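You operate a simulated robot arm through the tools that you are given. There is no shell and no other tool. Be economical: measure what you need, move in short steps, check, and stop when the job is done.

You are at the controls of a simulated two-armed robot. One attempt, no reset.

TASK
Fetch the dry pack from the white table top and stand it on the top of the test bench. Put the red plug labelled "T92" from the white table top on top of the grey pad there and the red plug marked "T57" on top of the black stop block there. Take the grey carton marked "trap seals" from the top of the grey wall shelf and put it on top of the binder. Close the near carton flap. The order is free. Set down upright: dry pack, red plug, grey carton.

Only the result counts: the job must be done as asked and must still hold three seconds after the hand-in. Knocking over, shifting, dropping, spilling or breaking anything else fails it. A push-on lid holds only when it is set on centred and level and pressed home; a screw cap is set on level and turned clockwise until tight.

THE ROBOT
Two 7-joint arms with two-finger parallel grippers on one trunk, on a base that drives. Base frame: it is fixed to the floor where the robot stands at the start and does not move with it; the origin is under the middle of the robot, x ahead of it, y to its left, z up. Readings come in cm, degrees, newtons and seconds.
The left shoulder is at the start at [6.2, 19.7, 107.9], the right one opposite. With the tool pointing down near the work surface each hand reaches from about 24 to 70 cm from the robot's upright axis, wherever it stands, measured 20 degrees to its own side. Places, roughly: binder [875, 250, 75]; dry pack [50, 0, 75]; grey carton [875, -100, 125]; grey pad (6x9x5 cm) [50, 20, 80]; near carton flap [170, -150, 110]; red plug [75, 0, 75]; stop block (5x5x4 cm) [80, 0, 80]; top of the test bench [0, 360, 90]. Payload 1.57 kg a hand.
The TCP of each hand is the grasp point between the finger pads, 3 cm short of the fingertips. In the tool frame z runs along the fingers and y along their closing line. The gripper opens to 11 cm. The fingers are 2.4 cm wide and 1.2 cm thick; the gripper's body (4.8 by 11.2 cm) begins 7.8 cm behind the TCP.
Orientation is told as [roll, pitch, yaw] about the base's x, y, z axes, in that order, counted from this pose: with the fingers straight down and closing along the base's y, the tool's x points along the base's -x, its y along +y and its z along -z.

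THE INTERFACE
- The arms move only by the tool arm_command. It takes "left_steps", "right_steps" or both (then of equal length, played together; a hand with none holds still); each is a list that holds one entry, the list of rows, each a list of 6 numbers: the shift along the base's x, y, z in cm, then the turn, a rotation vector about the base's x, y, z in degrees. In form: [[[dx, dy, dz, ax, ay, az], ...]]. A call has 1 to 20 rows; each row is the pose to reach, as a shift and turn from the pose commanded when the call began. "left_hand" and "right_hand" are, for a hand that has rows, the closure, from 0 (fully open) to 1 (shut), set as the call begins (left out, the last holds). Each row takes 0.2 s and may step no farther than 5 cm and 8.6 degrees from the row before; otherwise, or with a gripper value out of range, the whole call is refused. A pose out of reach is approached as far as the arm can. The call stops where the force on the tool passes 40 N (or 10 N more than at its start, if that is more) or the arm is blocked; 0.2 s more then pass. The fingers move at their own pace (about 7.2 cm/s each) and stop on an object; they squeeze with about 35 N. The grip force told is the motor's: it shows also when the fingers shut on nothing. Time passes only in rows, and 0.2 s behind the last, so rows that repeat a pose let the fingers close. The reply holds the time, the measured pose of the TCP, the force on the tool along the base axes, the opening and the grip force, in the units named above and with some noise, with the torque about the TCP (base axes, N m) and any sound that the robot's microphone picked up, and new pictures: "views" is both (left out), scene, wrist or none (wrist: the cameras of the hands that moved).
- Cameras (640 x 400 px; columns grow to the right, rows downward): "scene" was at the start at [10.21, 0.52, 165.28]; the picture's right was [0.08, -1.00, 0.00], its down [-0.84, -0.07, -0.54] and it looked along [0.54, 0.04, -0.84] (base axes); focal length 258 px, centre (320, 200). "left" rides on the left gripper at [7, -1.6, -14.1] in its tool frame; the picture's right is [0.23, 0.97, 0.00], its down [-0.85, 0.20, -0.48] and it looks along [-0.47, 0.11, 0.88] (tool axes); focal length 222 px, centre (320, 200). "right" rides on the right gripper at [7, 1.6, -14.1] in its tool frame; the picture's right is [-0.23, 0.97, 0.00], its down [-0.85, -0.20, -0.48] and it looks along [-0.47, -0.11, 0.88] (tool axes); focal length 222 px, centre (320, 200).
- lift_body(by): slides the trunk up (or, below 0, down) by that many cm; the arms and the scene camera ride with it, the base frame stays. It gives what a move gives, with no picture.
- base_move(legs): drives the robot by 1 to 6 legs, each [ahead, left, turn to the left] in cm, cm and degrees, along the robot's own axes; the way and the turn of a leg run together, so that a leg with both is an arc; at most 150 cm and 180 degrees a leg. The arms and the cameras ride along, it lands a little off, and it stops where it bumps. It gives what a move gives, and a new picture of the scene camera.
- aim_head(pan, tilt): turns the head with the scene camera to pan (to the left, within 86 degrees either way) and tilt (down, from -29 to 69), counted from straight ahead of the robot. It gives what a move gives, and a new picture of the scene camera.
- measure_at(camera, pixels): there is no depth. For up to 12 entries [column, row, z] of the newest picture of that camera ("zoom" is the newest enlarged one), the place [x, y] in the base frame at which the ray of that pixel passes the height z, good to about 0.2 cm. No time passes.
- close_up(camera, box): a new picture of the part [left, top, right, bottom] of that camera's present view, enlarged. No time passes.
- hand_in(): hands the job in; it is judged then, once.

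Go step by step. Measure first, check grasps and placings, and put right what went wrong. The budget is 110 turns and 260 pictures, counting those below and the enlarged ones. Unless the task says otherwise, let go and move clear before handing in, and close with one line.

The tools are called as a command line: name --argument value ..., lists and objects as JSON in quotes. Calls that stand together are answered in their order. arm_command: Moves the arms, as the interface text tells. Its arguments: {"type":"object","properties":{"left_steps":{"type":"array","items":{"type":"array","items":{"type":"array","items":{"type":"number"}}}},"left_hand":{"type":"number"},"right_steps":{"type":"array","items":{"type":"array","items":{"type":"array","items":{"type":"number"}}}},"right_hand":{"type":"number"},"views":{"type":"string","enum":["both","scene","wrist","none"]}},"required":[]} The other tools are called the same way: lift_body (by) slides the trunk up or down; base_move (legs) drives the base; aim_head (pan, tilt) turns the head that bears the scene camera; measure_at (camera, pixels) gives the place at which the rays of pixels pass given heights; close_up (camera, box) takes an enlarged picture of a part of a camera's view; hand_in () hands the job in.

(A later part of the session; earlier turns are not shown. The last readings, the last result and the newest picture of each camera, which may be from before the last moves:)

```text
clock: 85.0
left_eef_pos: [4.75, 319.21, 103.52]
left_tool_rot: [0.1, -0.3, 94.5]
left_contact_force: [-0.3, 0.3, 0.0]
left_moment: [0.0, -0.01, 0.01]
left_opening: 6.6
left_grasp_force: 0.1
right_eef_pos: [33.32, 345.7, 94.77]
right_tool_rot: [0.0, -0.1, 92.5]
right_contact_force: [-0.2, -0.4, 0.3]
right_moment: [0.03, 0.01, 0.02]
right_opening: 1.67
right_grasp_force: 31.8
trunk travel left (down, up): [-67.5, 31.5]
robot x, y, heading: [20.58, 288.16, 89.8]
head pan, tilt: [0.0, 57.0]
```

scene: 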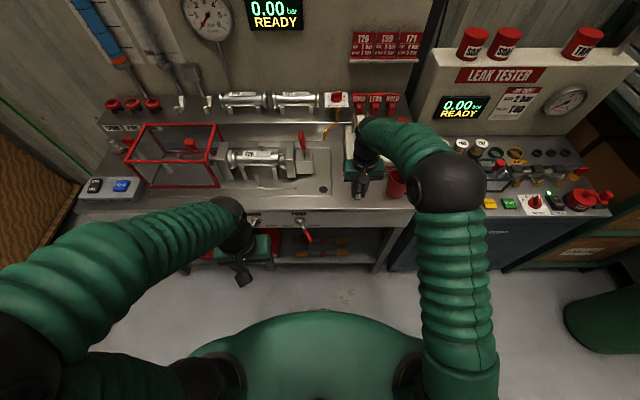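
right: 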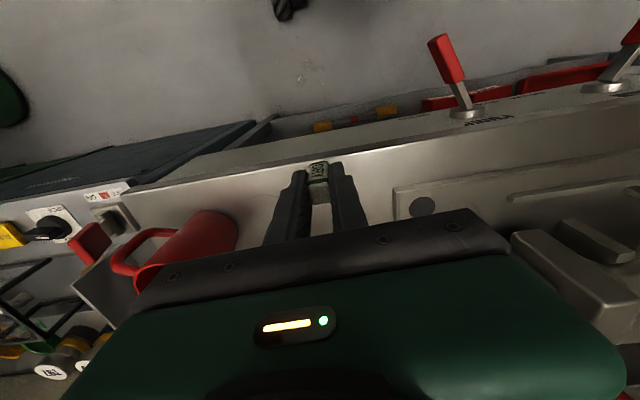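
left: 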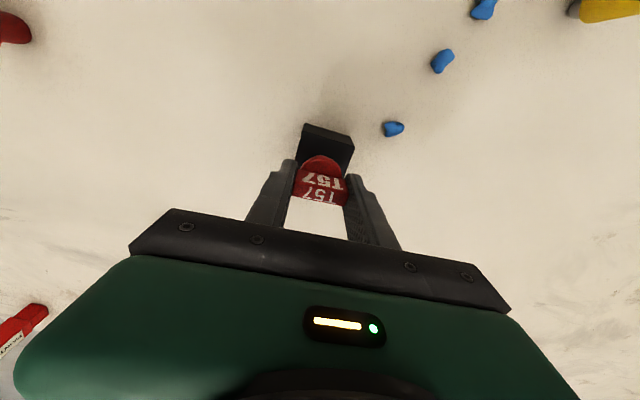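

arm_command --right_steps '[[[0, 0, -0.2, 0, 0, 0], [0, 0, -0.4, 0, 0, 0], [0, 0, -0.6, 0, 0, 0]]]' --views "none"

arm_command --right_steps '[[[0, 0, -0.2, 0, 0, 0], [0, 0, -0.4, 0, 0, 0]]]' --views "wrist"

```text
clock: 85.8
left_eef_pos: [4.65, 319.25, 103.56]
left_tool_rot: [0.0, -0.3, 94.5]
left_contact_force: [0.5, 0.3, 0.2]
left_moment: [0.01, -0.01, 0.02]
left_opening: 6.63
left_grasp_force: 0.1
right_eef_pos: [33.45, 345.88, 94.21]
right_tool_rot: [0.0, -0.1, 92.5]
right_contact_force: [0.1, 0.6, -0.3]
right_moment: [0.02, -0.01, 0.03]
right_opening: 1.63
right_grasp_force: 31.7
trunk travel left (down, up): [-67.5, 31.5]
robot x, y, heading: [20.37, 287.79, 89.6]
head pan, tilt: [0.0, 57.0]
```

```text
clock: 86.3
left_eef_pos: [4.65, 319.28, 103.59]
left_tool_rot: [0.0, -0.3, 94.4]
left_contact_force: [0.1, 0.5, 0.3]
left_moment: [0.01, 0.0, 0.01]
left_opening: 6.62
left_grasp_force: 0.0
right_eef_pos: [33.46, 345.75, 93.74]
right_tool_rot: [0.0, 0.0, 92.4]
right_contact_force: [-0.3, 0.4, -0.1]
right_moment: [0.02, 0.03, 0.0]
right_opening: 1.63
right_grasp_force: 31.8
trunk travel left (down, up): [-67.5, 31.5]
robot x, y, heading: [20.63, 287.97, 89.6]
head pan, tilt: [0.0, 57.0]
```

right: 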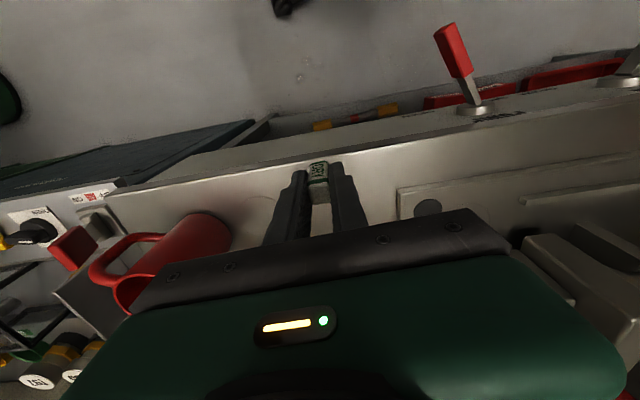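

Still no contact at TCP 93.7, so the bench top is below 88.8. I'll continue in fine rows; the guard will stop it.

arm_command --right_steps '[[[0, 0, -0.2, 0, 0, 0], [0, 0, -0.4, 0, 0, 0], [0, 0, -0.6, 0, 0, 0], [0, 0, -0.8, 0, 0, 0]]]' --views "none"

arm_command --right_steps '[[[0, 0, -0.15, 0, 0, 0], [0, 0, -0.3, 0, 0, 0], [0, 0, -0.45, 0, 0, 0]]]' --views "none"

close_up --camera "right" --box '[260, 120, 380, 220]'

```text
clock: 87.3
left_eef_pos: [4.72, 319.29, 103.48]
left_tool_rot: [0.0, -0.3, 94.5]
left_contact_force: [-0.1, -1.1, 0.0]
left_moment: [-0.02, -0.02, 0.01]
left_opening: 6.61
left_grasp_force: 0.0
right_eef_pos: [33.53, 345.72, 92.84]
right_tool_rot: [-0.1, -0.1, 92.5]
right_contact_force: [-0.5, 0.0, -0.8]
right_moment: [-0.03, -0.02, 0.01]
right_opening: 1.67
right_grasp_force: 31.8
trunk travel left (down, up): [-67.5, 31.5]
robot x, y, heading: [20.73, 287.7, 89.8]
head pan, tilt: [0.0, 57.0]
```

```text
clock: 88.2
left_eef_pos: [4.84, 319.2, 103.6]
left_tool_rot: [0.0, -0.2, 94.5]
left_contact_force: [0.1, -1.1, -0.5]
left_moment: [0.0, 0.01, 0.02]
left_opening: 6.63
left_grasp_force: 0.0
right_eef_pos: [33.38, 345.82, 92.51]
right_tool_rot: [0.1, 0.0, 92.5]
right_contact_force: [0.9, -0.6, -0.7]
right_moment: [-0.01, 0.01, 0.01]
right_opening: 1.64
right_grasp_force: 31.8
trunk travel left (down, up): [-67.5, 31.5]
robot x, y, heading: [20.64, 287.82, 89.6]
head pan, tilt: [0.0, 57.0]
```

```text
4.00 times, centred on (320, 170) of right
```

zoom: 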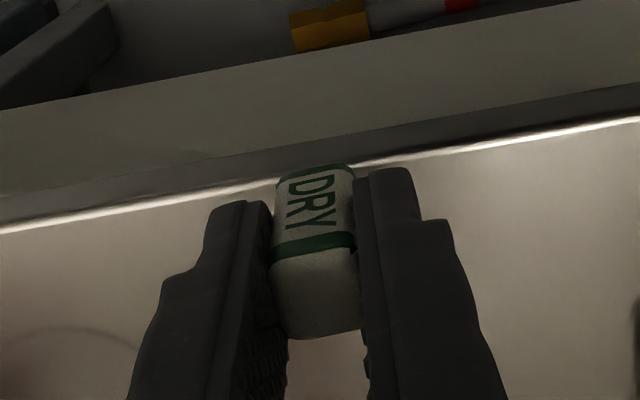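

No contact yet and the front lip looks too near. I'll triangulate the bench surface using the dark hole in the tray and the lip from both cameras.

measure_at --camera "right" --pixels '[[428, 208, 90], [428, 208, 88], [428, 208, 86], [428, 208, 84], [260, 177, 86], [260, 177, 84], [397, 188, 88], [397, 188, 86]]'

measure_at --camera "scene" --pixels '[[323.5, 189.5, 90], [323.5, 189.5, 88], [323.5, 189.5, 86], [323.5, 189.5, 84], [332, 196, 88], [332, 196, 86], [400, 214, 88], [400, 214, 86], [340, 210, 86]]'

```text
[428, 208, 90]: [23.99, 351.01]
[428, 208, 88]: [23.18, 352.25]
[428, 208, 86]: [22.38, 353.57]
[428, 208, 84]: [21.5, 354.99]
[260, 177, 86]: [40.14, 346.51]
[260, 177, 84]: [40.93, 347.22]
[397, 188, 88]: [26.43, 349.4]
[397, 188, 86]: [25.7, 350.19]
```

```text
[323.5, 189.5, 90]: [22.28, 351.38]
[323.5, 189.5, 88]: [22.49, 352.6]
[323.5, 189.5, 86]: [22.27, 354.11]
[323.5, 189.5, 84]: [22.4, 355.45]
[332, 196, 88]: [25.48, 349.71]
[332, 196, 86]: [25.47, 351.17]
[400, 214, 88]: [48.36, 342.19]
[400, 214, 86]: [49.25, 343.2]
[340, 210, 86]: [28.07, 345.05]
```

Both views agree on a bench top near z≈86 with its lip at y≈346, so the pack was right over the lip. I'll move it 4.2 cm further in.

arm_command --right_steps '[[[0, 0, 1, 0, 0, 0], [0, 2, 1, 0, 0, 0], [0, 4.2, 1, 0, 0, 0], [0, 4.2, 0, 0, 0, 0], [0, 4.2, 0, 0, 0, 0]]]' --views "both"

close_up --camera "right" --box '[260, 120, 380, 220]'

close_up --camera "scene" --box '[310, 90, 430, 230]'

```text
clock: 89.3
left_eef_pos: [4.67, 319.37, 103.47]
left_tool_rot: [0.0, -0.3, 94.6]
left_contact_force: [-0.3, 0.4, 0.3]
left_moment: [-0.03, 0.02, 0.02]
left_opening: 6.6
left_grasp_force: 0.1
right_eef_pos: [33.42, 349.88, 92.57]
right_tool_rot: [0.0, 0.0, 92.5]
right_contact_force: [0.1, 0.1, 0.5]
right_moment: [-0.03, 0.01, 0.03]
right_opening: 1.65
right_grasp_force: 31.8
trunk travel left (down, up): [-67.5, 31.5]
robot x, y, heading: [20.5, 287.56, 89.9]
head pan, tilt: [0.0, 57.0]
```

scene: 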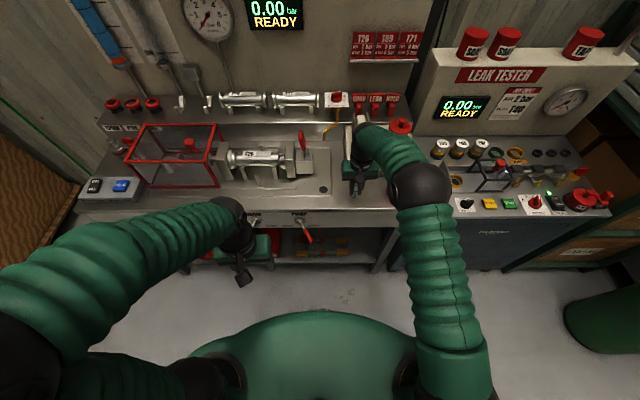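
right: 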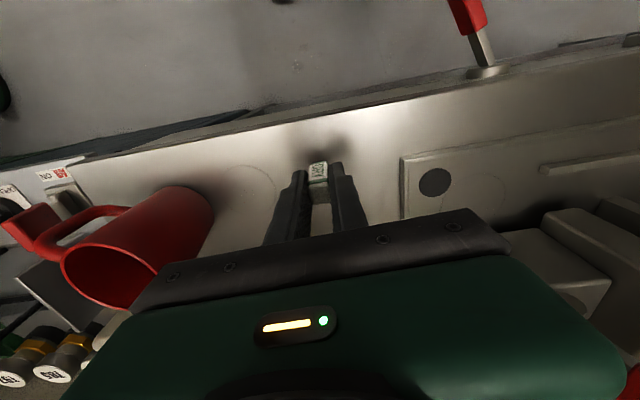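

```text
4.00 times, centred on (320, 170) of right
```

zoom: 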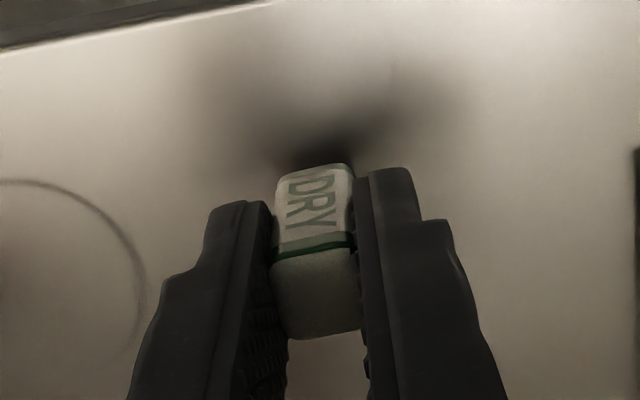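

```text
2.86 times, centred on (370, 160) of scene
```

zoom: 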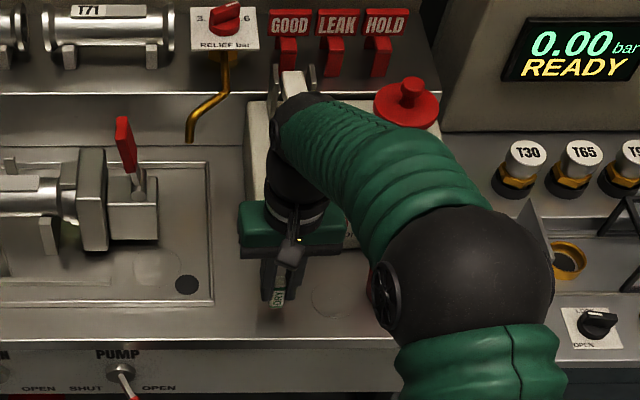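

Now the pack sits well inside, with its shadow just below it. Lowering to contact.

arm_command --right_steps '[[[0, 0, -0.3, 0, 0, 0], [0, 0, -0.6, 0, 0, 0], [0, 0, -0.9, 0, 0, 0]]]' --views "none"

arm_command --right_steps '[[[0, 0, -0.15, 0, 0, 0], [0, 0, -0.3, 0, 0, 0], [0, 0, -0.45, 0, 0, 0]]]' --views "none"

```text
clock: 90.2
left_eef_pos: [4.83, 319.33, 103.48]
left_tool_rot: [0.0, -0.3, 94.5]
left_contact_force: [0.8, -0.5, 0.3]
left_moment: [0.08, -0.04, 0.0]
left_opening: 6.62
left_grasp_force: 0.1
right_eef_pos: [33.43, 349.96, 91.6]
right_tool_rot: [0.0, 0.0, 92.4]
right_contact_force: [0.2, 0.1, -1.6]
right_moment: [0.02, 0.02, 0.01]
right_opening: 1.68
right_grasp_force: 31.8
trunk travel left (down, up): [-67.5, 31.5]
robot x, y, heading: [20.52, 287.46, 89.4]
head pan, tilt: [0.0, 57.0]
```

```text
clock: 91.0
left_eef_pos: [4.73, 319.29, 103.53]
left_tool_rot: [0.1, -0.3, 94.5]
left_contact_force: [-0.1, 0.2, 0.6]
left_moment: [0.0, 0.0, 0.01]
left_opening: 6.61
left_grasp_force: 0.1
right_eef_pos: [33.49, 349.94, 91.08]
right_tool_rot: [0.0, 0.0, 92.5]
right_contact_force: [0.0, -0.1, -0.3]
right_moment: [0.01, -0.01, 0.0]
right_opening: 1.65
right_grasp_force: 32.1
trunk travel left (down, up): [-67.5, 31.5]
robot x, y, heading: [20.29, 287.84, 89.7]
head pan, tilt: [0.0, 57.0]
```

arm_command --right_steps '[[[0, 0, -0.15, 0, 0, 0], [0, 0, -0.3, 0, 0, 0], [0, 0, -0.45, 0, 0, 0]]]' --views "none"

arm_command --right_steps '[[[0, 0, -0.15, 0, 0, 0], [0, 0, -0.3, 0, 0, 0], [0, 0, -0.4, 0, 0, 0]]]' --views "wrist"

```text
clock: 91.8
left_eef_pos: [4.66, 319.24, 103.54]
left_tool_rot: [0.0, -0.4, 94.6]
left_contact_force: [0.5, 0.4, -0.4]
left_moment: [0.01, 0.0, -0.01]
left_opening: 6.6
left_grasp_force: 0.0
right_eef_pos: [33.44, 349.89, 90.82]
right_tool_rot: [-0.1, -0.1, 92.5]
right_contact_force: [-0.3, -0.9, 9.0]
right_moment: [-0.04, 0.01, -0.01]
right_opening: 1.62
right_grasp_force: 32.0
trunk travel left (down, up): [-67.5, 31.5]
robot x, y, heading: [20.61, 287.97, 89.7]
head pan, tilt: [0.0, 57.0]
```

```text
clock: 92.5
left_eef_pos: [4.74, 319.07, 103.71]
left_tool_rot: [0.0, -0.4, 94.5]
left_contact_force: [0.4, -0.3, 0.2]
left_moment: [0.0, -0.02, -0.02]
left_opening: 6.61
left_grasp_force: 0.2
right_eef_pos: [33.43, 349.87, 90.79]
right_tool_rot: [-0.2, -0.5, 92.5]
right_contact_force: [4.7, 3.5, 29.6]
right_moment: [0.11, -0.2, 0.0]
right_opening: 1.65
right_grasp_force: 31.5
trunk travel left (down, up): [-67.5, 31.5]
robot x, y, heading: [20.6, 287.82, 89.5]
head pan, tilt: [0.0, 57.0]
```

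right: 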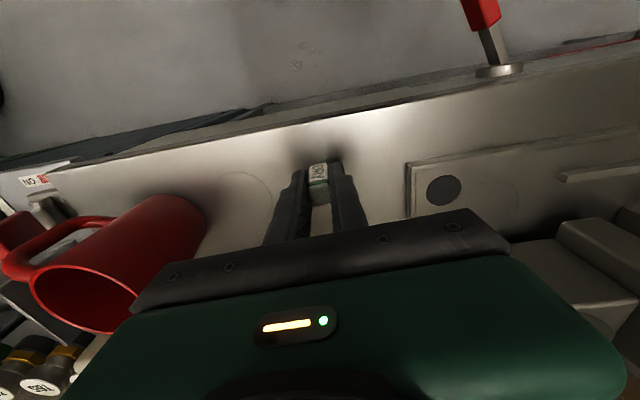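

Contact is firm (30 N). I'll ease up 0.3 cm, release, rise and retract.

arm_command --right_steps '[[[0, 0, 0.3, 0, 0, 0], [0, 0, 0.3, 0, 0, 0]]]' --views "none"

arm_command --right_steps '[[[0, 0, 0, 0, 0, 0], [0, 0, 0, 0, 0, 0], [0, 0, 0, 0, 0, 0], [0, 0, 2, 0, 0, 0], [0, 0, 5, 0, 0, 0], [0, 0, 8, 0, 0, 0], [0, 0, 11, 0, 0, 0], [0, -4, 12, 0, 0, 0], [0, -8, 12, 0, 0, 0], [0, -12, 12, 0, 0, 0], [1, -16, 12, 0, 0, 0], [2, -20, 12, 0, 0, 0], [3, -24, 12, 0, 0, 0], [4, -28, 12, 0, 0, 0], [4, -32, 12, 0, 0, 0]]]' --right_hand 0.6 --views "scene"

close_up --camera "scene" --box '[310, 110, 430, 230]'

```text
clock: 93.2
left_eef_pos: [4.79, 319.16, 103.64]
left_tool_rot: [0.0, -0.5, 94.5]
left_contact_force: [0.6, 0.0, 0.5]
left_moment: [0.01, 0.0, 0.0]
left_opening: 6.61
left_grasp_force: 0.1
right_eef_pos: [33.49, 349.99, 90.78]
right_tool_rot: [0.0, 0.0, 92.4]
right_contact_force: [3.4, 4.4, 19.2]
right_moment: [0.27, -0.13, 0.0]
right_opening: 1.66
right_grasp_force: 31.7
trunk travel left (down, up): [-67.5, 31.5]
robot x, y, heading: [20.9, 287.94, 89.7]
head pan, tilt: [0.0, 57.0]
```

```text
clock: 96.3
left_eef_pos: [4.75, 319.06, 103.64]
left_tool_rot: [0.1, -0.4, 94.5]
left_contact_force: [0.7, -0.4, 0.2]
left_moment: [0.03, -0.01, -0.03]
left_opening: 6.59
left_grasp_force: 0.0
right_eef_pos: [37.34, 317.88, 102.37]
right_tool_rot: [0.0, 0.0, 92.5]
right_contact_force: [0.7, -0.3, -0.7]
right_moment: [0.02, 0.0, 0.02]
right_opening: 4.38
right_grasp_force: 0.1
trunk travel left (down, up): [-67.5, 31.5]
robot x, y, heading: [20.68, 287.93, 89.7]
head pan, tilt: [0.0, 57.0]
```

scene: 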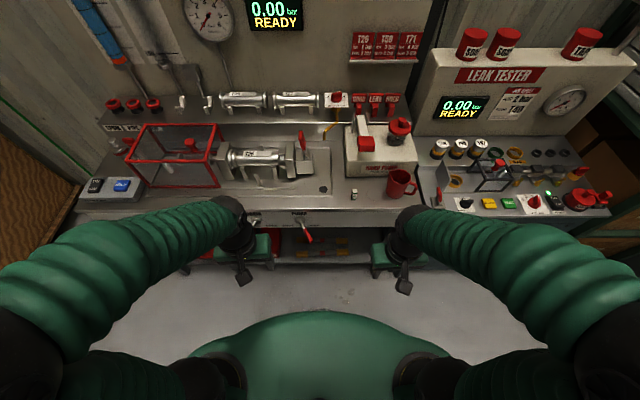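

```text
3.33 times, centred on (370, 170) of scene
```

zoom: 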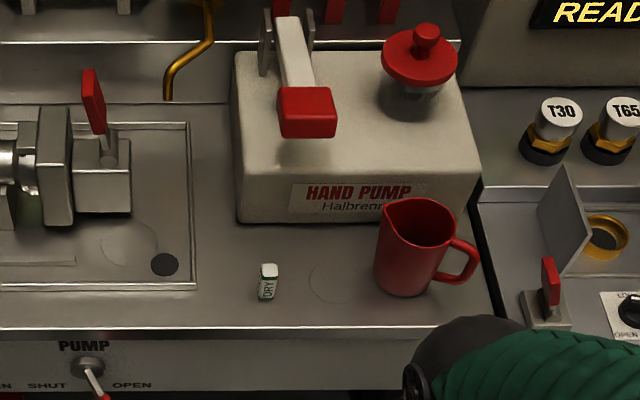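

The DRY pack stands on the bench at (354,193). Next the carton flap: I'll back out the aisle and drive around the white table's near end.

base_move --legs '[[0, -37, 0], [-150, 0, 0], [-55, 0, 0], [0, 0, -90], [-80, -20, 0], [0, -150, 0]]'

aim_head --pan -10 --tilt 20

```text
clock: 123.4
left_eef_pos: [10.08, -72.36, 103.51]
left_tool_rot: [-0.1, -0.3, 7.3]
left_contact_force: [0.3, 0.1, 0.1]
left_moment: [-0.01, -0.01, 0.0]
left_opening: 6.61
left_grasp_force: 0.0
right_eef_pos: [10.47, -105.04, 102.22]
right_tool_rot: [-0.1, 0.0, 5.3]
right_contact_force: [-0.1, 0.3, -0.7]
right_moment: [-0.01, 0.01, 0.01]
right_opening: 4.39
right_grasp_force: 0.0
trunk travel left (down, up): [-67.5, 31.5]
robot x, y, heading: [-20.35, -90.09, 2.2]
head pan, tilt: [0.0, 57.0]
```

scene: 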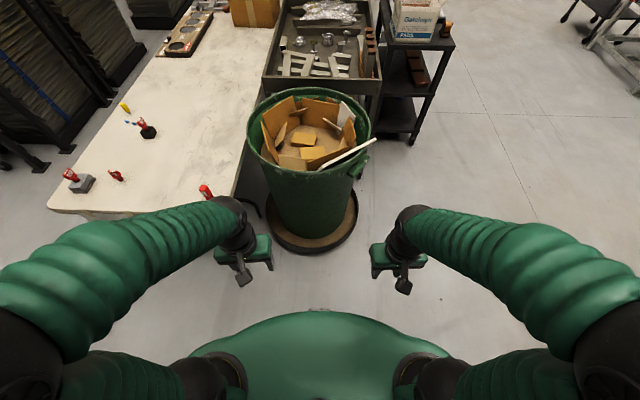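

```text
clock: 124.4
left_eef_pos: [10.13, -72.67, 103.6]
left_tool_rot: [-0.1, -0.3, 7.4]
left_contact_force: [-0.8, 0.3, 1.2]
left_moment: [0.0, 0.02, 0.02]
left_opening: 6.58
left_grasp_force: 0.1
right_eef_pos: [10.43, -105.25, 102.28]
right_tool_rot: [0.1, 0.1, 5.2]
right_contact_force: [1.2, 0.0, 0.3]
right_moment: [-0.03, -0.02, -0.01]
right_opening: 4.41
right_grasp_force: 0.0
trunk travel left (down, up): [-67.5, 31.5]
robot x, y, heading: [-20.65, -90.02, 2.3]
head pan, tilt: [-10.0, 20.0]
```

scene: 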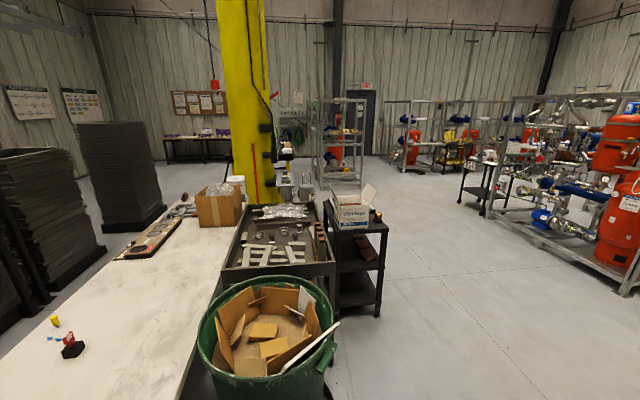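

The carton stands on the black cart at (350,208). Zooming on it.

close_up --camera "scene" --box '[300, 170, 400, 250]'

measure_at --camera "scene" --pixels '[[325, 395, 0], [376, 317, 0], [340, 307, 0], [341, 228, 85], [384, 229, 85]]'

```text
5.00 times, centred on (350, 210) of scene
```

zoom: 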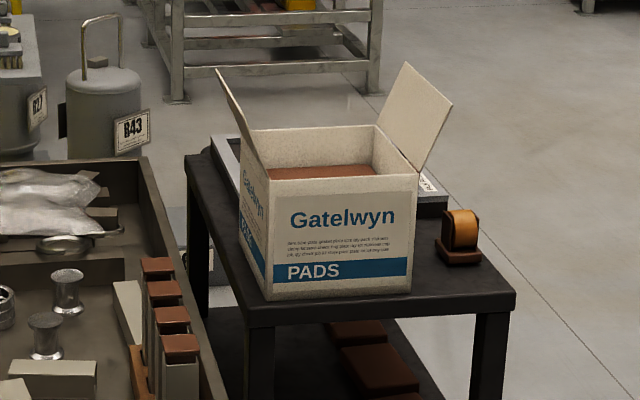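

```text
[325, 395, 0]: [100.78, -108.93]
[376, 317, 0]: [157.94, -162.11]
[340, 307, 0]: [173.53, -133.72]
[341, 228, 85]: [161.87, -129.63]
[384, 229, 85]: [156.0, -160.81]
```

Two flaps stand open: one on the left (+y) side, one on the right (−y) side. I'll measure them and the skid on the right before choosing a spot.

measure_at --camera "scene" --pixels '[[622, 297, 0], [500, 235, 0], [352, 223.5, 88], [335, 218, 88], [371, 223, 88], [369, 197, 105], [375, 188, 110], [347, 197, 105], [335, 190, 110], [353, 205, 105], [368, 204, 105]]'

```text
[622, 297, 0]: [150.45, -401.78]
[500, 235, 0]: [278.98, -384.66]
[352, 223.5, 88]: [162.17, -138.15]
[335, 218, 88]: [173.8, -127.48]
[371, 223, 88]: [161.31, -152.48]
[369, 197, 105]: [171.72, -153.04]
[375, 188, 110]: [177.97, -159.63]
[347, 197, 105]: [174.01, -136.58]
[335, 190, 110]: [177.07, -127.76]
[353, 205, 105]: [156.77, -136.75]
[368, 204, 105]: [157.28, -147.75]
```

The right (−y) flap's location (~170,-154,108) matches the given place [170,-150,110]; the left would be at y≈-128. I'll drive to the open side at (168,-220), facing +y.

base_move --legs '[[0, -135, -2.2], [150, 0, 0], [38, 0, 0], [0, 0, 90]]'

aim_head --pan 0 --tilt 40

```text
clock: 144.1
left_eef_pos: [156.02, -198.97, 103.58]
left_tool_rot: [0.0, -0.4, 92.1]
left_contact_force: [0.3, 0.2, 0.1]
left_moment: [0.0, -0.01, -0.02]
left_opening: 6.61
left_grasp_force: 0.0
right_eef_pos: [188.63, -201.61, 102.43]
right_tool_rot: [0.0, -0.1, 90.2]
right_contact_force: [-0.4, -0.3, -0.5]
right_moment: [-0.01, 0.04, 0.03]
right_opening: 4.41
right_grasp_force: 0.0
trunk travel left (down, up): [-67.5, 31.5]
robot x, y, heading: [170.46, -230.9, 87.1]
head pan, tilt: [-10.0, 20.0]
```

scene: 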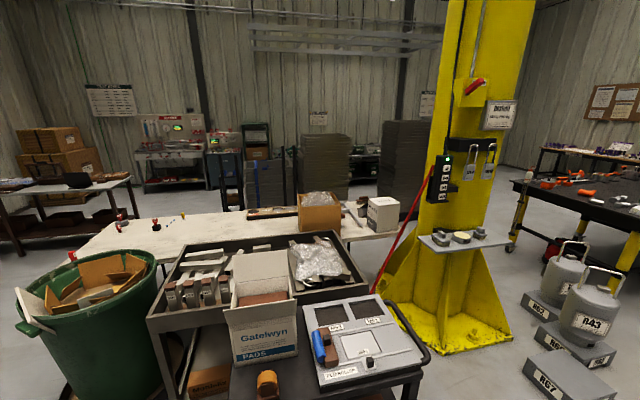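

```text
clock: 144.9
left_eef_pos: [156.07, -198.85, 103.58]
left_tool_rot: [-0.1, -0.3, 92.2]
left_contact_force: [-0.3, 0.5, -0.1]
left_moment: [0.04, 0.03, -0.02]
left_opening: 6.6
left_grasp_force: 0.1
right_eef_pos: [188.65, -201.75, 102.32]
right_tool_rot: [0.0, -0.1, 90.1]
right_contact_force: [0.4, -0.4, -0.4]
right_moment: [-0.01, 0.02, 0.04]
right_opening: 4.39
right_grasp_force: 0.1
trunk travel left (down, up): [-67.5, 31.5]
robot x, y, heading: [170.63, -230.67, 87.1]
head pan, tilt: [0.0, 40.0]
```

scene: 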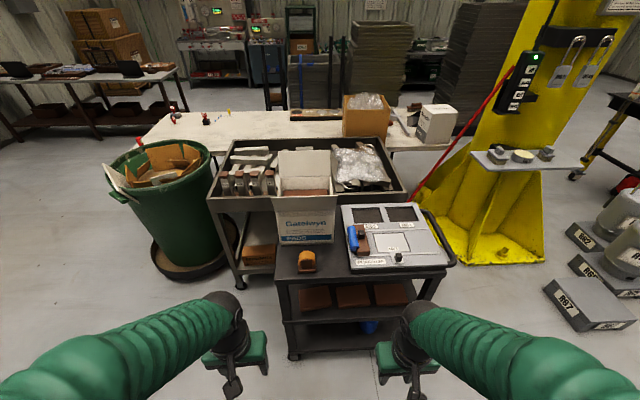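

The near flap is the white band at (305,203) leaning toward me; the far flap stands behind at (305,165). Zooming and measuring.

close_up --camera "scene" --box '[250, 130, 370, 280]'

measure_at --camera "scene" --pixels '[[278, 245, 85], [333, 243, 85], [277, 250, 85], [275, 212, 106], [336, 210, 106], [275, 212, 110], [336, 210, 110], [306, 270, 85], [350, 268, 85], [277, 285, 85]]'

```text
2.67 times, centred on (310, 205) of scene
```

zoom: 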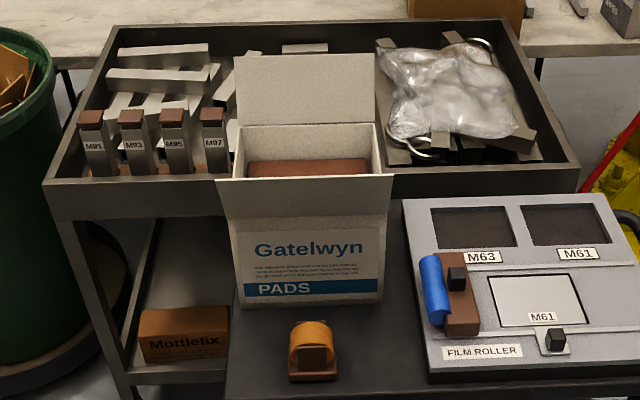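

```text
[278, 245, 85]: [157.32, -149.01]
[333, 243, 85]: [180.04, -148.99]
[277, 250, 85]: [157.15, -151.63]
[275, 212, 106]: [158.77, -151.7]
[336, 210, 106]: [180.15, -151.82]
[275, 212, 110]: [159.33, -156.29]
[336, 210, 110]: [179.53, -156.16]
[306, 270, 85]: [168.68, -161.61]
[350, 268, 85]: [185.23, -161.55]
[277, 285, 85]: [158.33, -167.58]
```

Flap geometry: hinge at y≈-149.5, z≈104, x 159–180; free edge at about y=-157.6, z=112. I'll move closer, raise the trunk a bit, and sweep the flap over with closed right fingers.

base_move --legs '[[22, 9, 2.9]]'

lift_body --by 10

aim_head --pan 0 --tilt 45

```text
clock: 146.7
left_eef_pos: [145.86, -178.3, 103.66]
left_tool_rot: [0.0, -0.5, 95.0]
left_contact_force: [0.2, 0.5, -0.1]
left_moment: [-0.03, 0.0, -0.05]
left_opening: 6.62
left_grasp_force: 0.2
right_eef_pos: [178.58, -179.25, 102.25]
right_tool_rot: [0.2, -0.1, 93.0]
right_contact_force: [-0.3, -0.7, 0.7]
right_moment: [-0.01, 0.01, -0.01]
right_opening: 4.41
right_grasp_force: 0.0
trunk travel left (down, up): [-67.5, 31.5]
robot x, y, heading: [162.06, -209.44, 90.2]
head pan, tilt: [0.0, 40.0]
```

scene: 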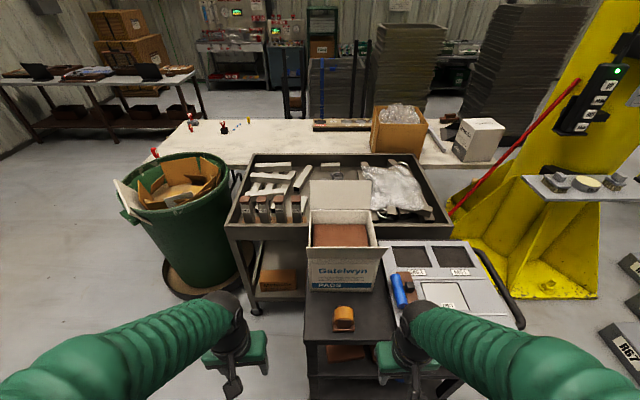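

```text
clock: 148.0
left_eef_pos: [145.63, -178.15, 113.51]
left_tool_rot: [0.1, -0.3, 95.0]
left_contact_force: [0.4, -0.7, 0.1]
left_moment: [0.03, 0.0, 0.01]
left_opening: 6.62
left_grasp_force: 0.0
right_eef_pos: [178.21, -179.16, 112.35]
right_tool_rot: [-0.1, 0.1, 93.0]
right_contact_force: [0.5, 0.0, -0.4]
right_moment: [-0.01, -0.03, -0.01]
right_opening: 4.4
right_grasp_force: 0.0
trunk travel left (down, up): [-77.5, 21.5]
robot x, y, heading: [161.91, -209.39, 90.0]
head pan, tilt: [0.0, 40.0]
```

```text
clock: 148.7
left_eef_pos: [145.7, -178.07, 113.47]
left_tool_rot: [0.0, -0.3, 95.0]
left_contact_force: [0.0, 0.2, -0.5]
left_moment: [-0.02, 0.01, 0.01]
left_opening: 6.6
left_grasp_force: 0.0
right_eef_pos: [178.32, -179.12, 112.19]
right_tool_rot: [-0.1, 0.0, 93.0]
right_contact_force: [-0.4, -0.1, 0.1]
right_moment: [0.01, 0.06, 0.01]
right_opening: 4.4
right_grasp_force: 0.1
trunk travel left (down, up): [-77.5, 21.5]
robot x, y, heading: [161.71, -209.37, 90.1]
head pan, tilt: [0.0, 45.0]
```

scene: 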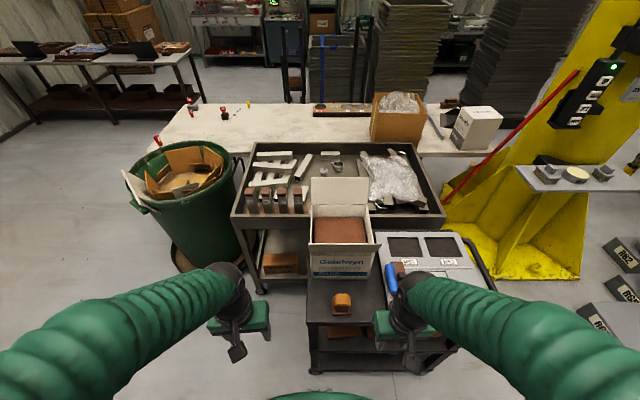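

Checking flap edges from this higher view to refine.

close_up --camera "scene" --box '[290, 165, 400, 285]'

measure_at --camera "scene" --pixels '[[312, 276, 85], [372, 275, 85], [307, 243, 110], [307, 243, 112], [307, 243, 114], [380, 243, 112], [311, 256, 104], [372, 255, 104], [316, 217, 104], [371, 215, 104]]'

```text
3.33 times, centred on (345, 225) of scene
```

zoom: 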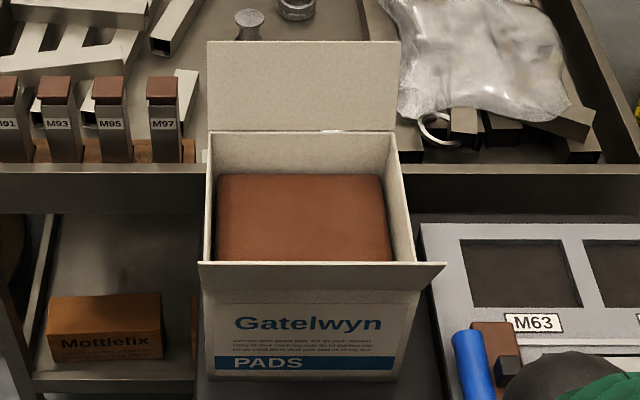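

```text
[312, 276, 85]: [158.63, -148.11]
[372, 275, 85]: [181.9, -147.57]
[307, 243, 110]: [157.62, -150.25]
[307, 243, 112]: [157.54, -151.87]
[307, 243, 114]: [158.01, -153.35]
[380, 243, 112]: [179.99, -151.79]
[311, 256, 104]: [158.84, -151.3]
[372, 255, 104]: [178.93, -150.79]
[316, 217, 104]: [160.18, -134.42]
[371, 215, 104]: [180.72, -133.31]
```

Combining both views, the flap stands nearly upright: hinge ≈(y -149.5, z 104), free edge ≈(y -152.6, z 113). I'll bring the closed right hand just outside it at x≈170, tips at z≈106.

arm_command --right_steps '[[[-2, 3, 0, 0, 0, 0], [-4, 6, -1, 0, 0, 0], [-6, 9, -2, 0, 0, 0], [-8.3, 12, -2.7, 0, 0, 0], [-8.3, 16, -2.7, 0, 0, 0], [-8.3, 18, -2.7, 0, 0, 0], [-8.3, 18, -2.7, 0, 0, 0]]]' --right_hand 1

close_up --camera "scene" --box '[290, 165, 400, 285]'

```text
clock: 150.2
left_eef_pos: [145.67, -178.23, 113.63]
left_tool_rot: [0.0, -0.3, 95.0]
left_contact_force: [0.1, 0.0, 0.5]
left_moment: [0.01, 0.03, 0.02]
left_opening: 6.58
left_grasp_force: 0.1
right_eef_pos: [169.75, -161.2, 109.77]
right_tool_rot: [0.0, 0.1, 93.0]
right_contact_force: [-0.7, 0.1, 0.7]
right_moment: [0.03, 0.0, 0.02]
right_opening: 0.0
right_grasp_force: 20.9
trunk travel left (down, up): [-77.5, 21.5]
robot x, y, heading: [161.47, -208.91, 90.2]
head pan, tilt: [0.0, 45.0]
```

scene: 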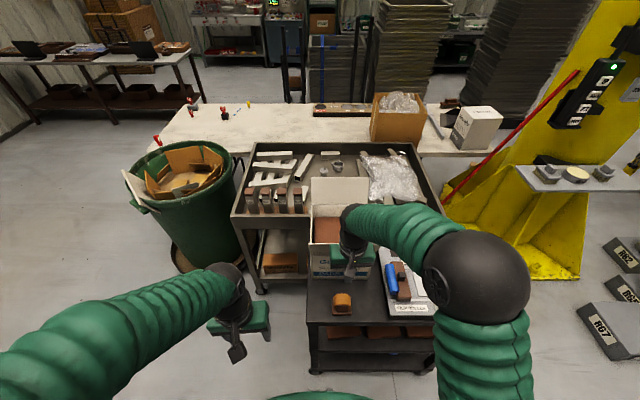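
right: 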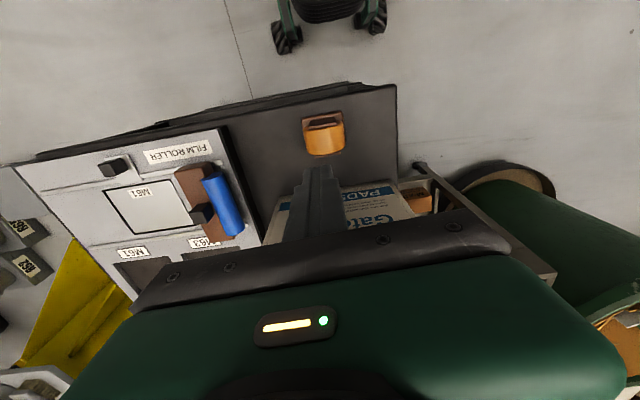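

```text
3.33 times, centred on (345, 225) of scene
```

zoom: 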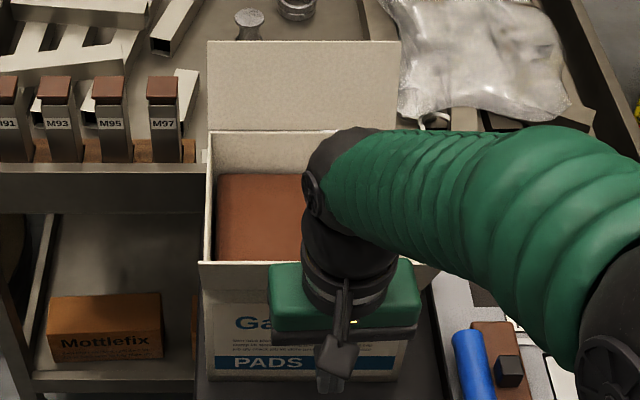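

Fingers are outside the flap. Sweeping inward (+y) about 18 cm, keeping tips above the rim.

arm_command --right_steps '[[[0, 2, -0.4, 0, 0, 0], [0, 4, -0.4, 0, 0, 0], [0, 6, -0.4, 0, 0, 0], [0, 8, -0.4, 0, 0, 0], [0, 10, -0.2, 0, 0, 0], [0, 11.5, 0, 0, 0, 0], [0, 13, 0, 0, 0, 0], [0, 14.5, 0, 0, 0, 0], [0, 16, 0, 0, 0, 0], [0, 17.5, 0, 0, 0, 0], [0, 17.5, 0, 0, 0, 0]]]'

close_up --camera "scene" --box '[290, 165, 400, 285]'

```text
clock: 152.7
left_eef_pos: [145.6, -178.16, 113.54]
left_tool_rot: [-0.1, -0.3, 95.0]
left_contact_force: [-0.4, -0.1, 0.5]
left_moment: [-0.01, 0.0, 0.01]
left_opening: 6.61
left_grasp_force: 0.0
right_eef_pos: [169.83, -143.7, 109.69]
right_tool_rot: [-0.1, 0.1, 93.0]
right_contact_force: [0.0, 0.6, 0.3]
right_moment: [0.0, -0.02, 0.0]
right_opening: 0.03
right_grasp_force: 21.4
trunk travel left (down, up): [-77.5, 21.5]
robot x, y, heading: [161.72, -209.35, 90.0]
head pan, tilt: [0.0, 45.0]
```

scene: 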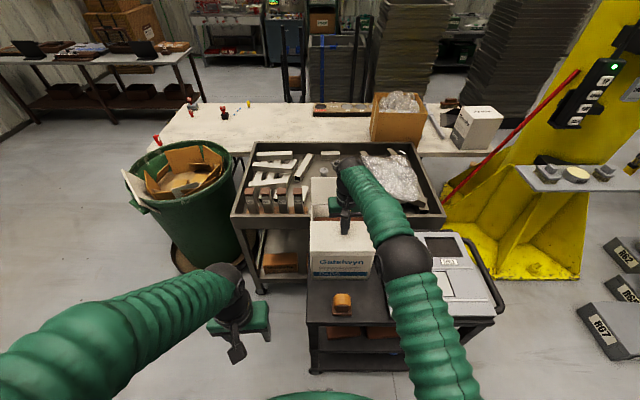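
right: 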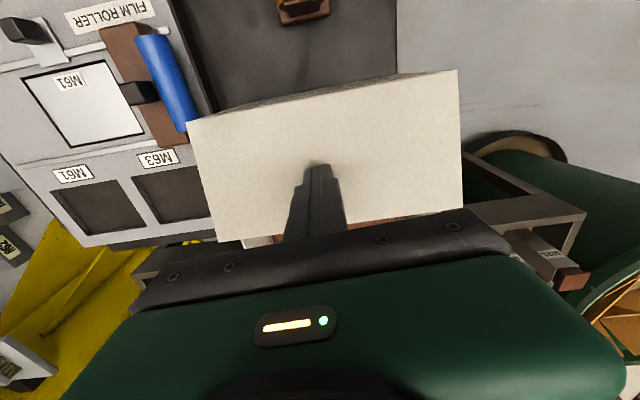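

```text
3.33 times, centred on (345, 225) of scene
```

zoom: 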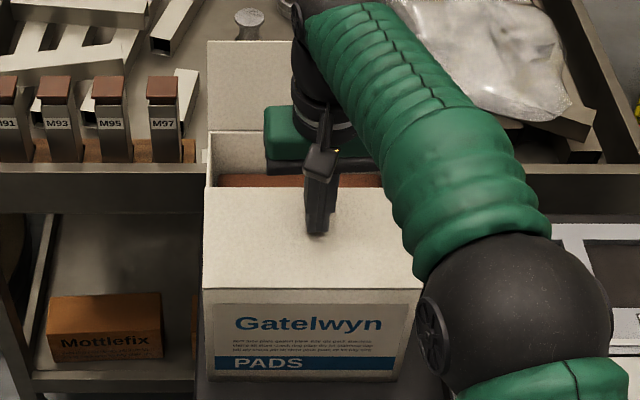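

The flap is folded over. Now pressing it down gently toward level.

arm_command --right_steps '[[[0, 0, -0.5, 0, 0, 0], [0, 0, -1, 0, 0, 0], [0, 0, -1.5, 0, 0, 0], [0, 0, -2.0, 0, 0, 0], [0, 0, -2.3, 0, 0, 0], [0, 0, -2.3, 0, 0, 0]]]'

close_up --camera "scene" --box '[290, 165, 400, 285]'

```text
clock: 154.1
left_eef_pos: [145.6, -178.2, 113.58]
left_tool_rot: [0.0, -0.3, 95.0]
left_contact_force: [0.1, -0.4, -0.5]
left_moment: [0.01, -0.02, 0.01]
left_opening: 6.61
left_grasp_force: 0.0
right_eef_pos: [169.85, -143.74, 107.44]
right_tool_rot: [-0.1, -0.1, 93.0]
right_contact_force: [0.7, 3.4, 9.1]
right_moment: [0.0, 0.02, -0.04]
right_opening: 0.0
right_grasp_force: 20.9
trunk travel left (down, up): [-77.5, 21.5]
robot x, y, heading: [161.64, -209.71, 89.9]
head pan, tilt: [0.0, 45.0]
```

scene: 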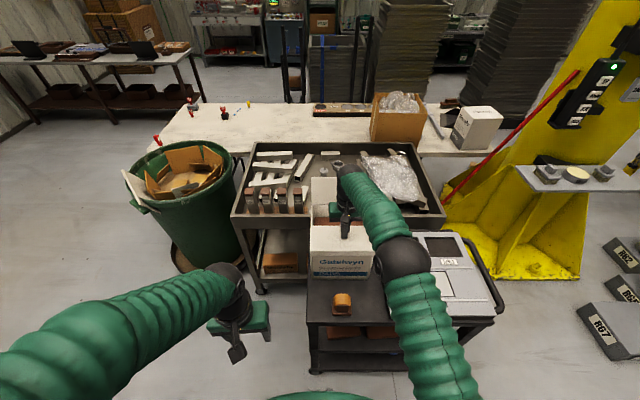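
right: 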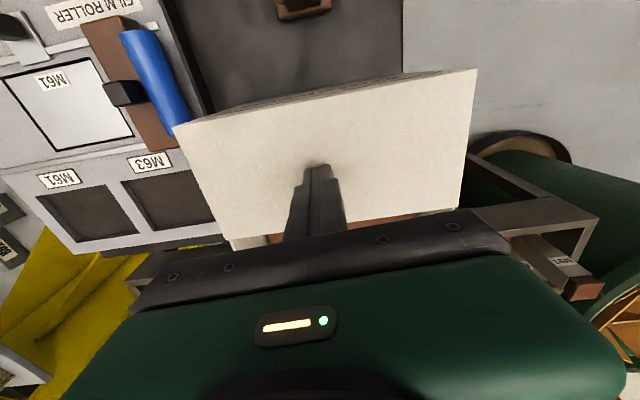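

```text
3.33 times, centred on (345, 225) of scene
```

zoom: 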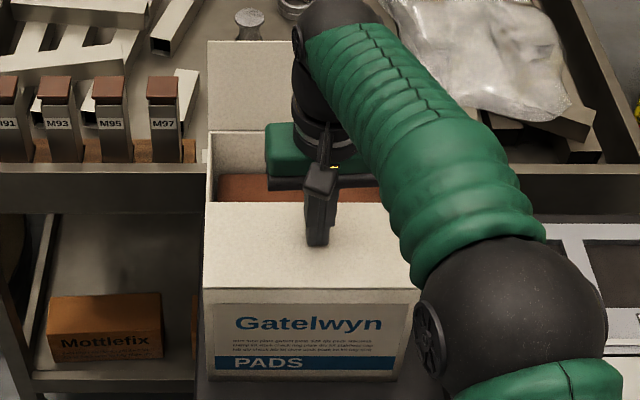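

The flap is nearly level with 9 N on the tip. Pressing a little more to be sure it's home.

arm_command --right_steps '[[[0, 0, -0.2, 0, 0, 0], [0, 0, -0.4, 0, 0, 0], [0, 0, -0.5, 0, 0, 0]]]' --views "none"

```text
clock: 154.9
left_eef_pos: [145.56, -178.48, 113.65]
left_tool_rot: [0.0, -0.4, 95.1]
left_contact_force: [0.3, -0.3, -0.4]
left_moment: [0.0, 0.01, 0.01]
left_opening: 6.61
left_grasp_force: 0.1
right_eef_pos: [170.08, -143.76, 107.38]
right_tool_rot: [0.1, -0.7, 93.2]
right_contact_force: [-0.4, -7.9, 15.4]
right_moment: [-0.41, 0.0, 0.0]
right_opening: 0.0
right_grasp_force: 21.2
trunk travel left (down, up): [-77.5, 21.5]
robot x, y, heading: [161.57, -209.81, 90.0]
head pan, tilt: [0.0, 45.0]
stopped in row 3 (right hand): the force on the tool passed its limit at 41 N (the readings are from after the stop); the commanded pose is now the measured one
```

A firm stop at 41 N: the flap is home. Lifting off and retracting, then checking it.

arm_command --right_steps '[[[0, 0, 1.5, 0, 0, 0], [0, 0, 4, 0, 0, 0], [0, 0, 8, 0, 0, 0], [0, -4, 9, 0, 0, 0], [0, -8, 9, 0, 0, 0], [0, -12, 9, 0, 0, 0], [2, -16, 9, 0, 0, 0], [4, -20, 9, 0, 0, 0], [5, -24, 9, 0, 0, 0], [6, -28, 9, 0, 0, 0], [7, -32, 8, 0, 0, 0], [8, -36, 7, 0, 0, 0]]]' --views "scene"

close_up --camera "scene" --box '[290, 165, 400, 285]'

aim_head --pan -80 --tilt 12

```text
clock: 157.5
left_eef_pos: [145.66, -178.38, 113.61]
left_tool_rot: [0.0, -0.4, 95.2]
left_contact_force: [0.0, -0.3, 0.0]
left_moment: [0.05, 0.03, 0.05]
left_opening: 6.62
left_grasp_force: 0.1
right_eef_pos: [177.98, -179.15, 114.05]
right_tool_rot: [0.1, -0.7, 93.1]
right_contact_force: [-0.2, -0.6, -0.3]
right_moment: [0.02, 0.01, 0.02]
right_opening: 0.02
right_grasp_force: 21.1
trunk travel left (down, up): [-77.5, 21.5]
robot x, y, heading: [161.88, -209.18, 90.2]
head pan, tilt: [0.0, 45.0]
```

scene: 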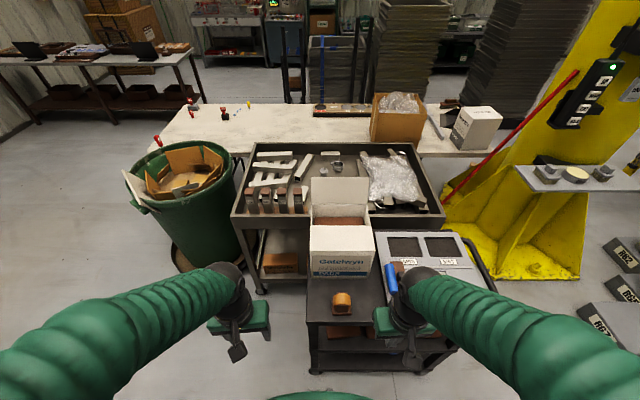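

```text
3.33 times, centred on (345, 225) of scene
```

zoom: 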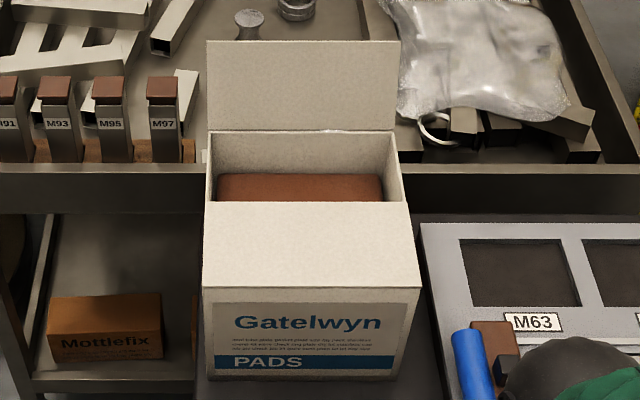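

```text
clock: 159.0
left_eef_pos: [145.69, -178.08, 113.49]
left_tool_rot: [0.0, -0.3, 95.1]
left_contact_force: [0.9, 0.1, 0.9]
left_moment: [0.04, -0.01, 0.02]
left_opening: 6.6
left_grasp_force: 0.0
right_eef_pos: [178.01, -179.15, 113.92]
right_tool_rot: [0.0, -0.5, 93.0]
right_contact_force: [-0.6, 0.2, 0.2]
right_moment: [-0.02, 0.03, 0.0]
right_opening: 0.01
right_grasp_force: 21.2
trunk travel left (down, up): [-77.5, 21.5]
robot x, y, heading: [161.92, -209.34, 90.2]
head pan, tilt: [-80.0, 12.0]
```

scene: 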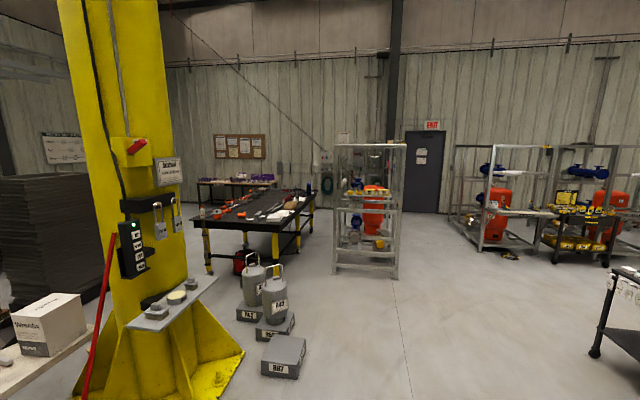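

The flap stays closed. Now looking toward x=875: zooming on the far wall to find the grey wall shelf and binder.

close_up --camera "scene" --box '[190, 110, 420, 290]'

measure_at --camera "scene" --pixels '[[281, 376, 0], [210, 275, 0], [338, 270, 0], [395, 278, 0], [292, 250, 0], [330, 230, 0], [595, 355, 0], [480, 248, 0], [270, 258, 0]]'

```text
2.22 times, centred on (305, 200) of scene
```

zoom: 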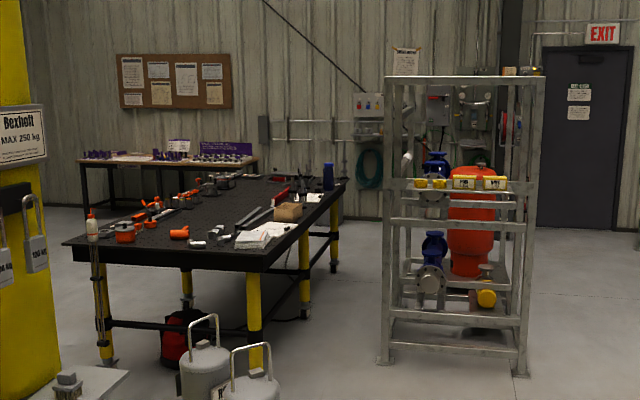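

```text
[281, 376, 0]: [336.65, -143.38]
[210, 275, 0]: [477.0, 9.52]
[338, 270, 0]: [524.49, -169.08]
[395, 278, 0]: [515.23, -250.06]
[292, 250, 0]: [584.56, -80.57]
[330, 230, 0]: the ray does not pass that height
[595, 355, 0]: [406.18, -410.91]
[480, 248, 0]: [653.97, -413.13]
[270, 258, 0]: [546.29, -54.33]
```

The rack stands at x≈515–600, y -169…-250, the black table left of it. I'll go round the rack's right side along y≈-325.

base_move --legs '[[-25, 0, 0], [0, 0, -90], [0, -88, 0], [150, 0, 0], [100, 0, 0]]'

aim_head --pan 15 --tilt 15

```text
clock: 180.8
left_eef_pos: [442.1, -306.5, 113.68]
left_tool_rot: [0.0, -0.2, 5.7]
left_contact_force: [-0.8, 0.4, 0.0]
left_moment: [-0.01, -0.01, -0.02]
left_opening: 6.62
left_grasp_force: 0.0
right_eef_pos: [441.71, -338.74, 113.97]
right_tool_rot: [0.0, -0.6, 3.6]
right_contact_force: [0.2, -0.5, -0.3]
right_moment: [-0.01, 0.0, -0.04]
right_opening: 0.0
right_grasp_force: 21.3
trunk travel left (down, up): [-77.5, 21.5]
robot x, y, heading: [411.07, -323.0, 0.5]
head pan, tilt: [-80.0, 12.0]
```

scene: 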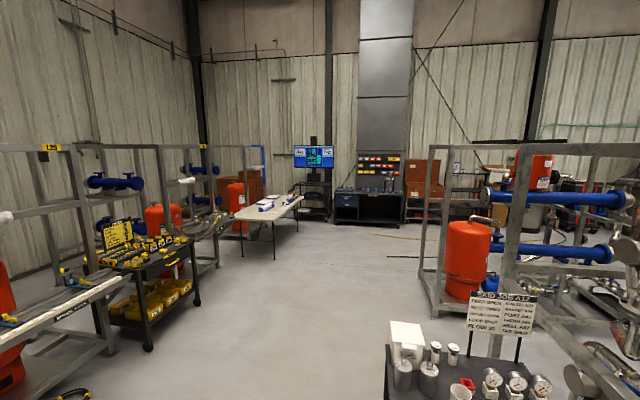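

```text
clock: 182.5
left_eef_pos: [442.25, -306.44, 113.45]
left_tool_rot: [0.1, -0.3, 5.7]
left_contact_force: [-0.1, 0.8, 0.1]
left_moment: [-0.05, -0.01, 0.02]
left_opening: 6.61
left_grasp_force: 0.0
right_eef_pos: [441.72, -338.87, 113.96]
right_tool_rot: [0.0, -0.6, 3.6]
right_contact_force: [-0.3, -0.1, -0.1]
right_moment: [0.02, -0.01, -0.01]
right_opening: 0.0
right_grasp_force: 21.4
trunk travel left (down, up): [-77.5, 21.5]
robot x, y, heading: [411.66, -322.55, 0.4]
head pan, tilt: [15.0, 15.0]
```

scene: 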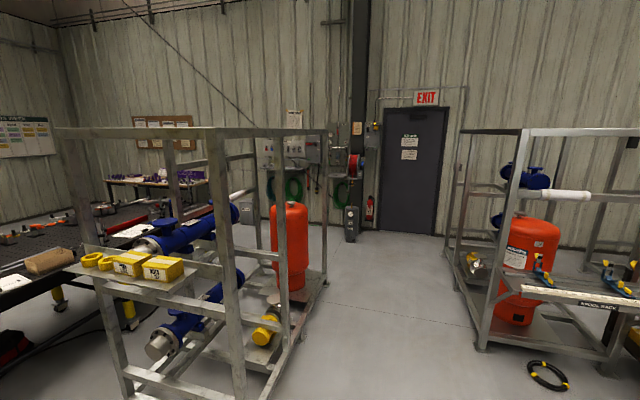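

A clear corridor leads between the two racks. Measuring its borders and the wall fixtures.

measure_at --camera "scene" --pixels '[[322, 282, 0], [250, 398, 0], [480, 348, 0], [450, 290, 0], [530, 370, 0], [350, 240, 0], [400, 233, 0], [390, 235, 0]]'

close_up --camera "scene" --box '[90, 90, 400, 250]'

```text
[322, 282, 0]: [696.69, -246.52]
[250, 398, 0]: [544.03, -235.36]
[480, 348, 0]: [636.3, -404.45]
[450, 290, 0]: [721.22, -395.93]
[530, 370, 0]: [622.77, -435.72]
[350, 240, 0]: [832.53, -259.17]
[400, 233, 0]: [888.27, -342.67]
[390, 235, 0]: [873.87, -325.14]
```

```text
2.06 times, centred on (245, 170) of scene
```

zoom: 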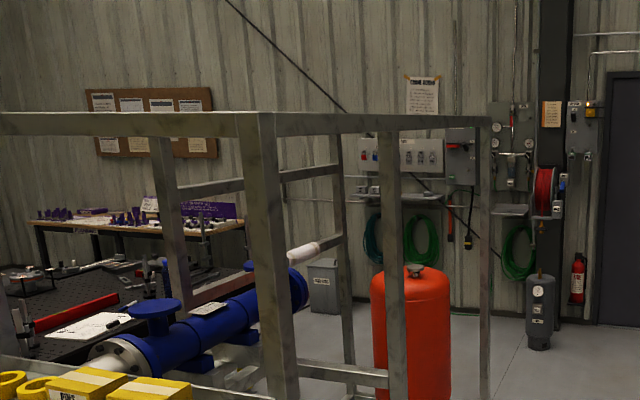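

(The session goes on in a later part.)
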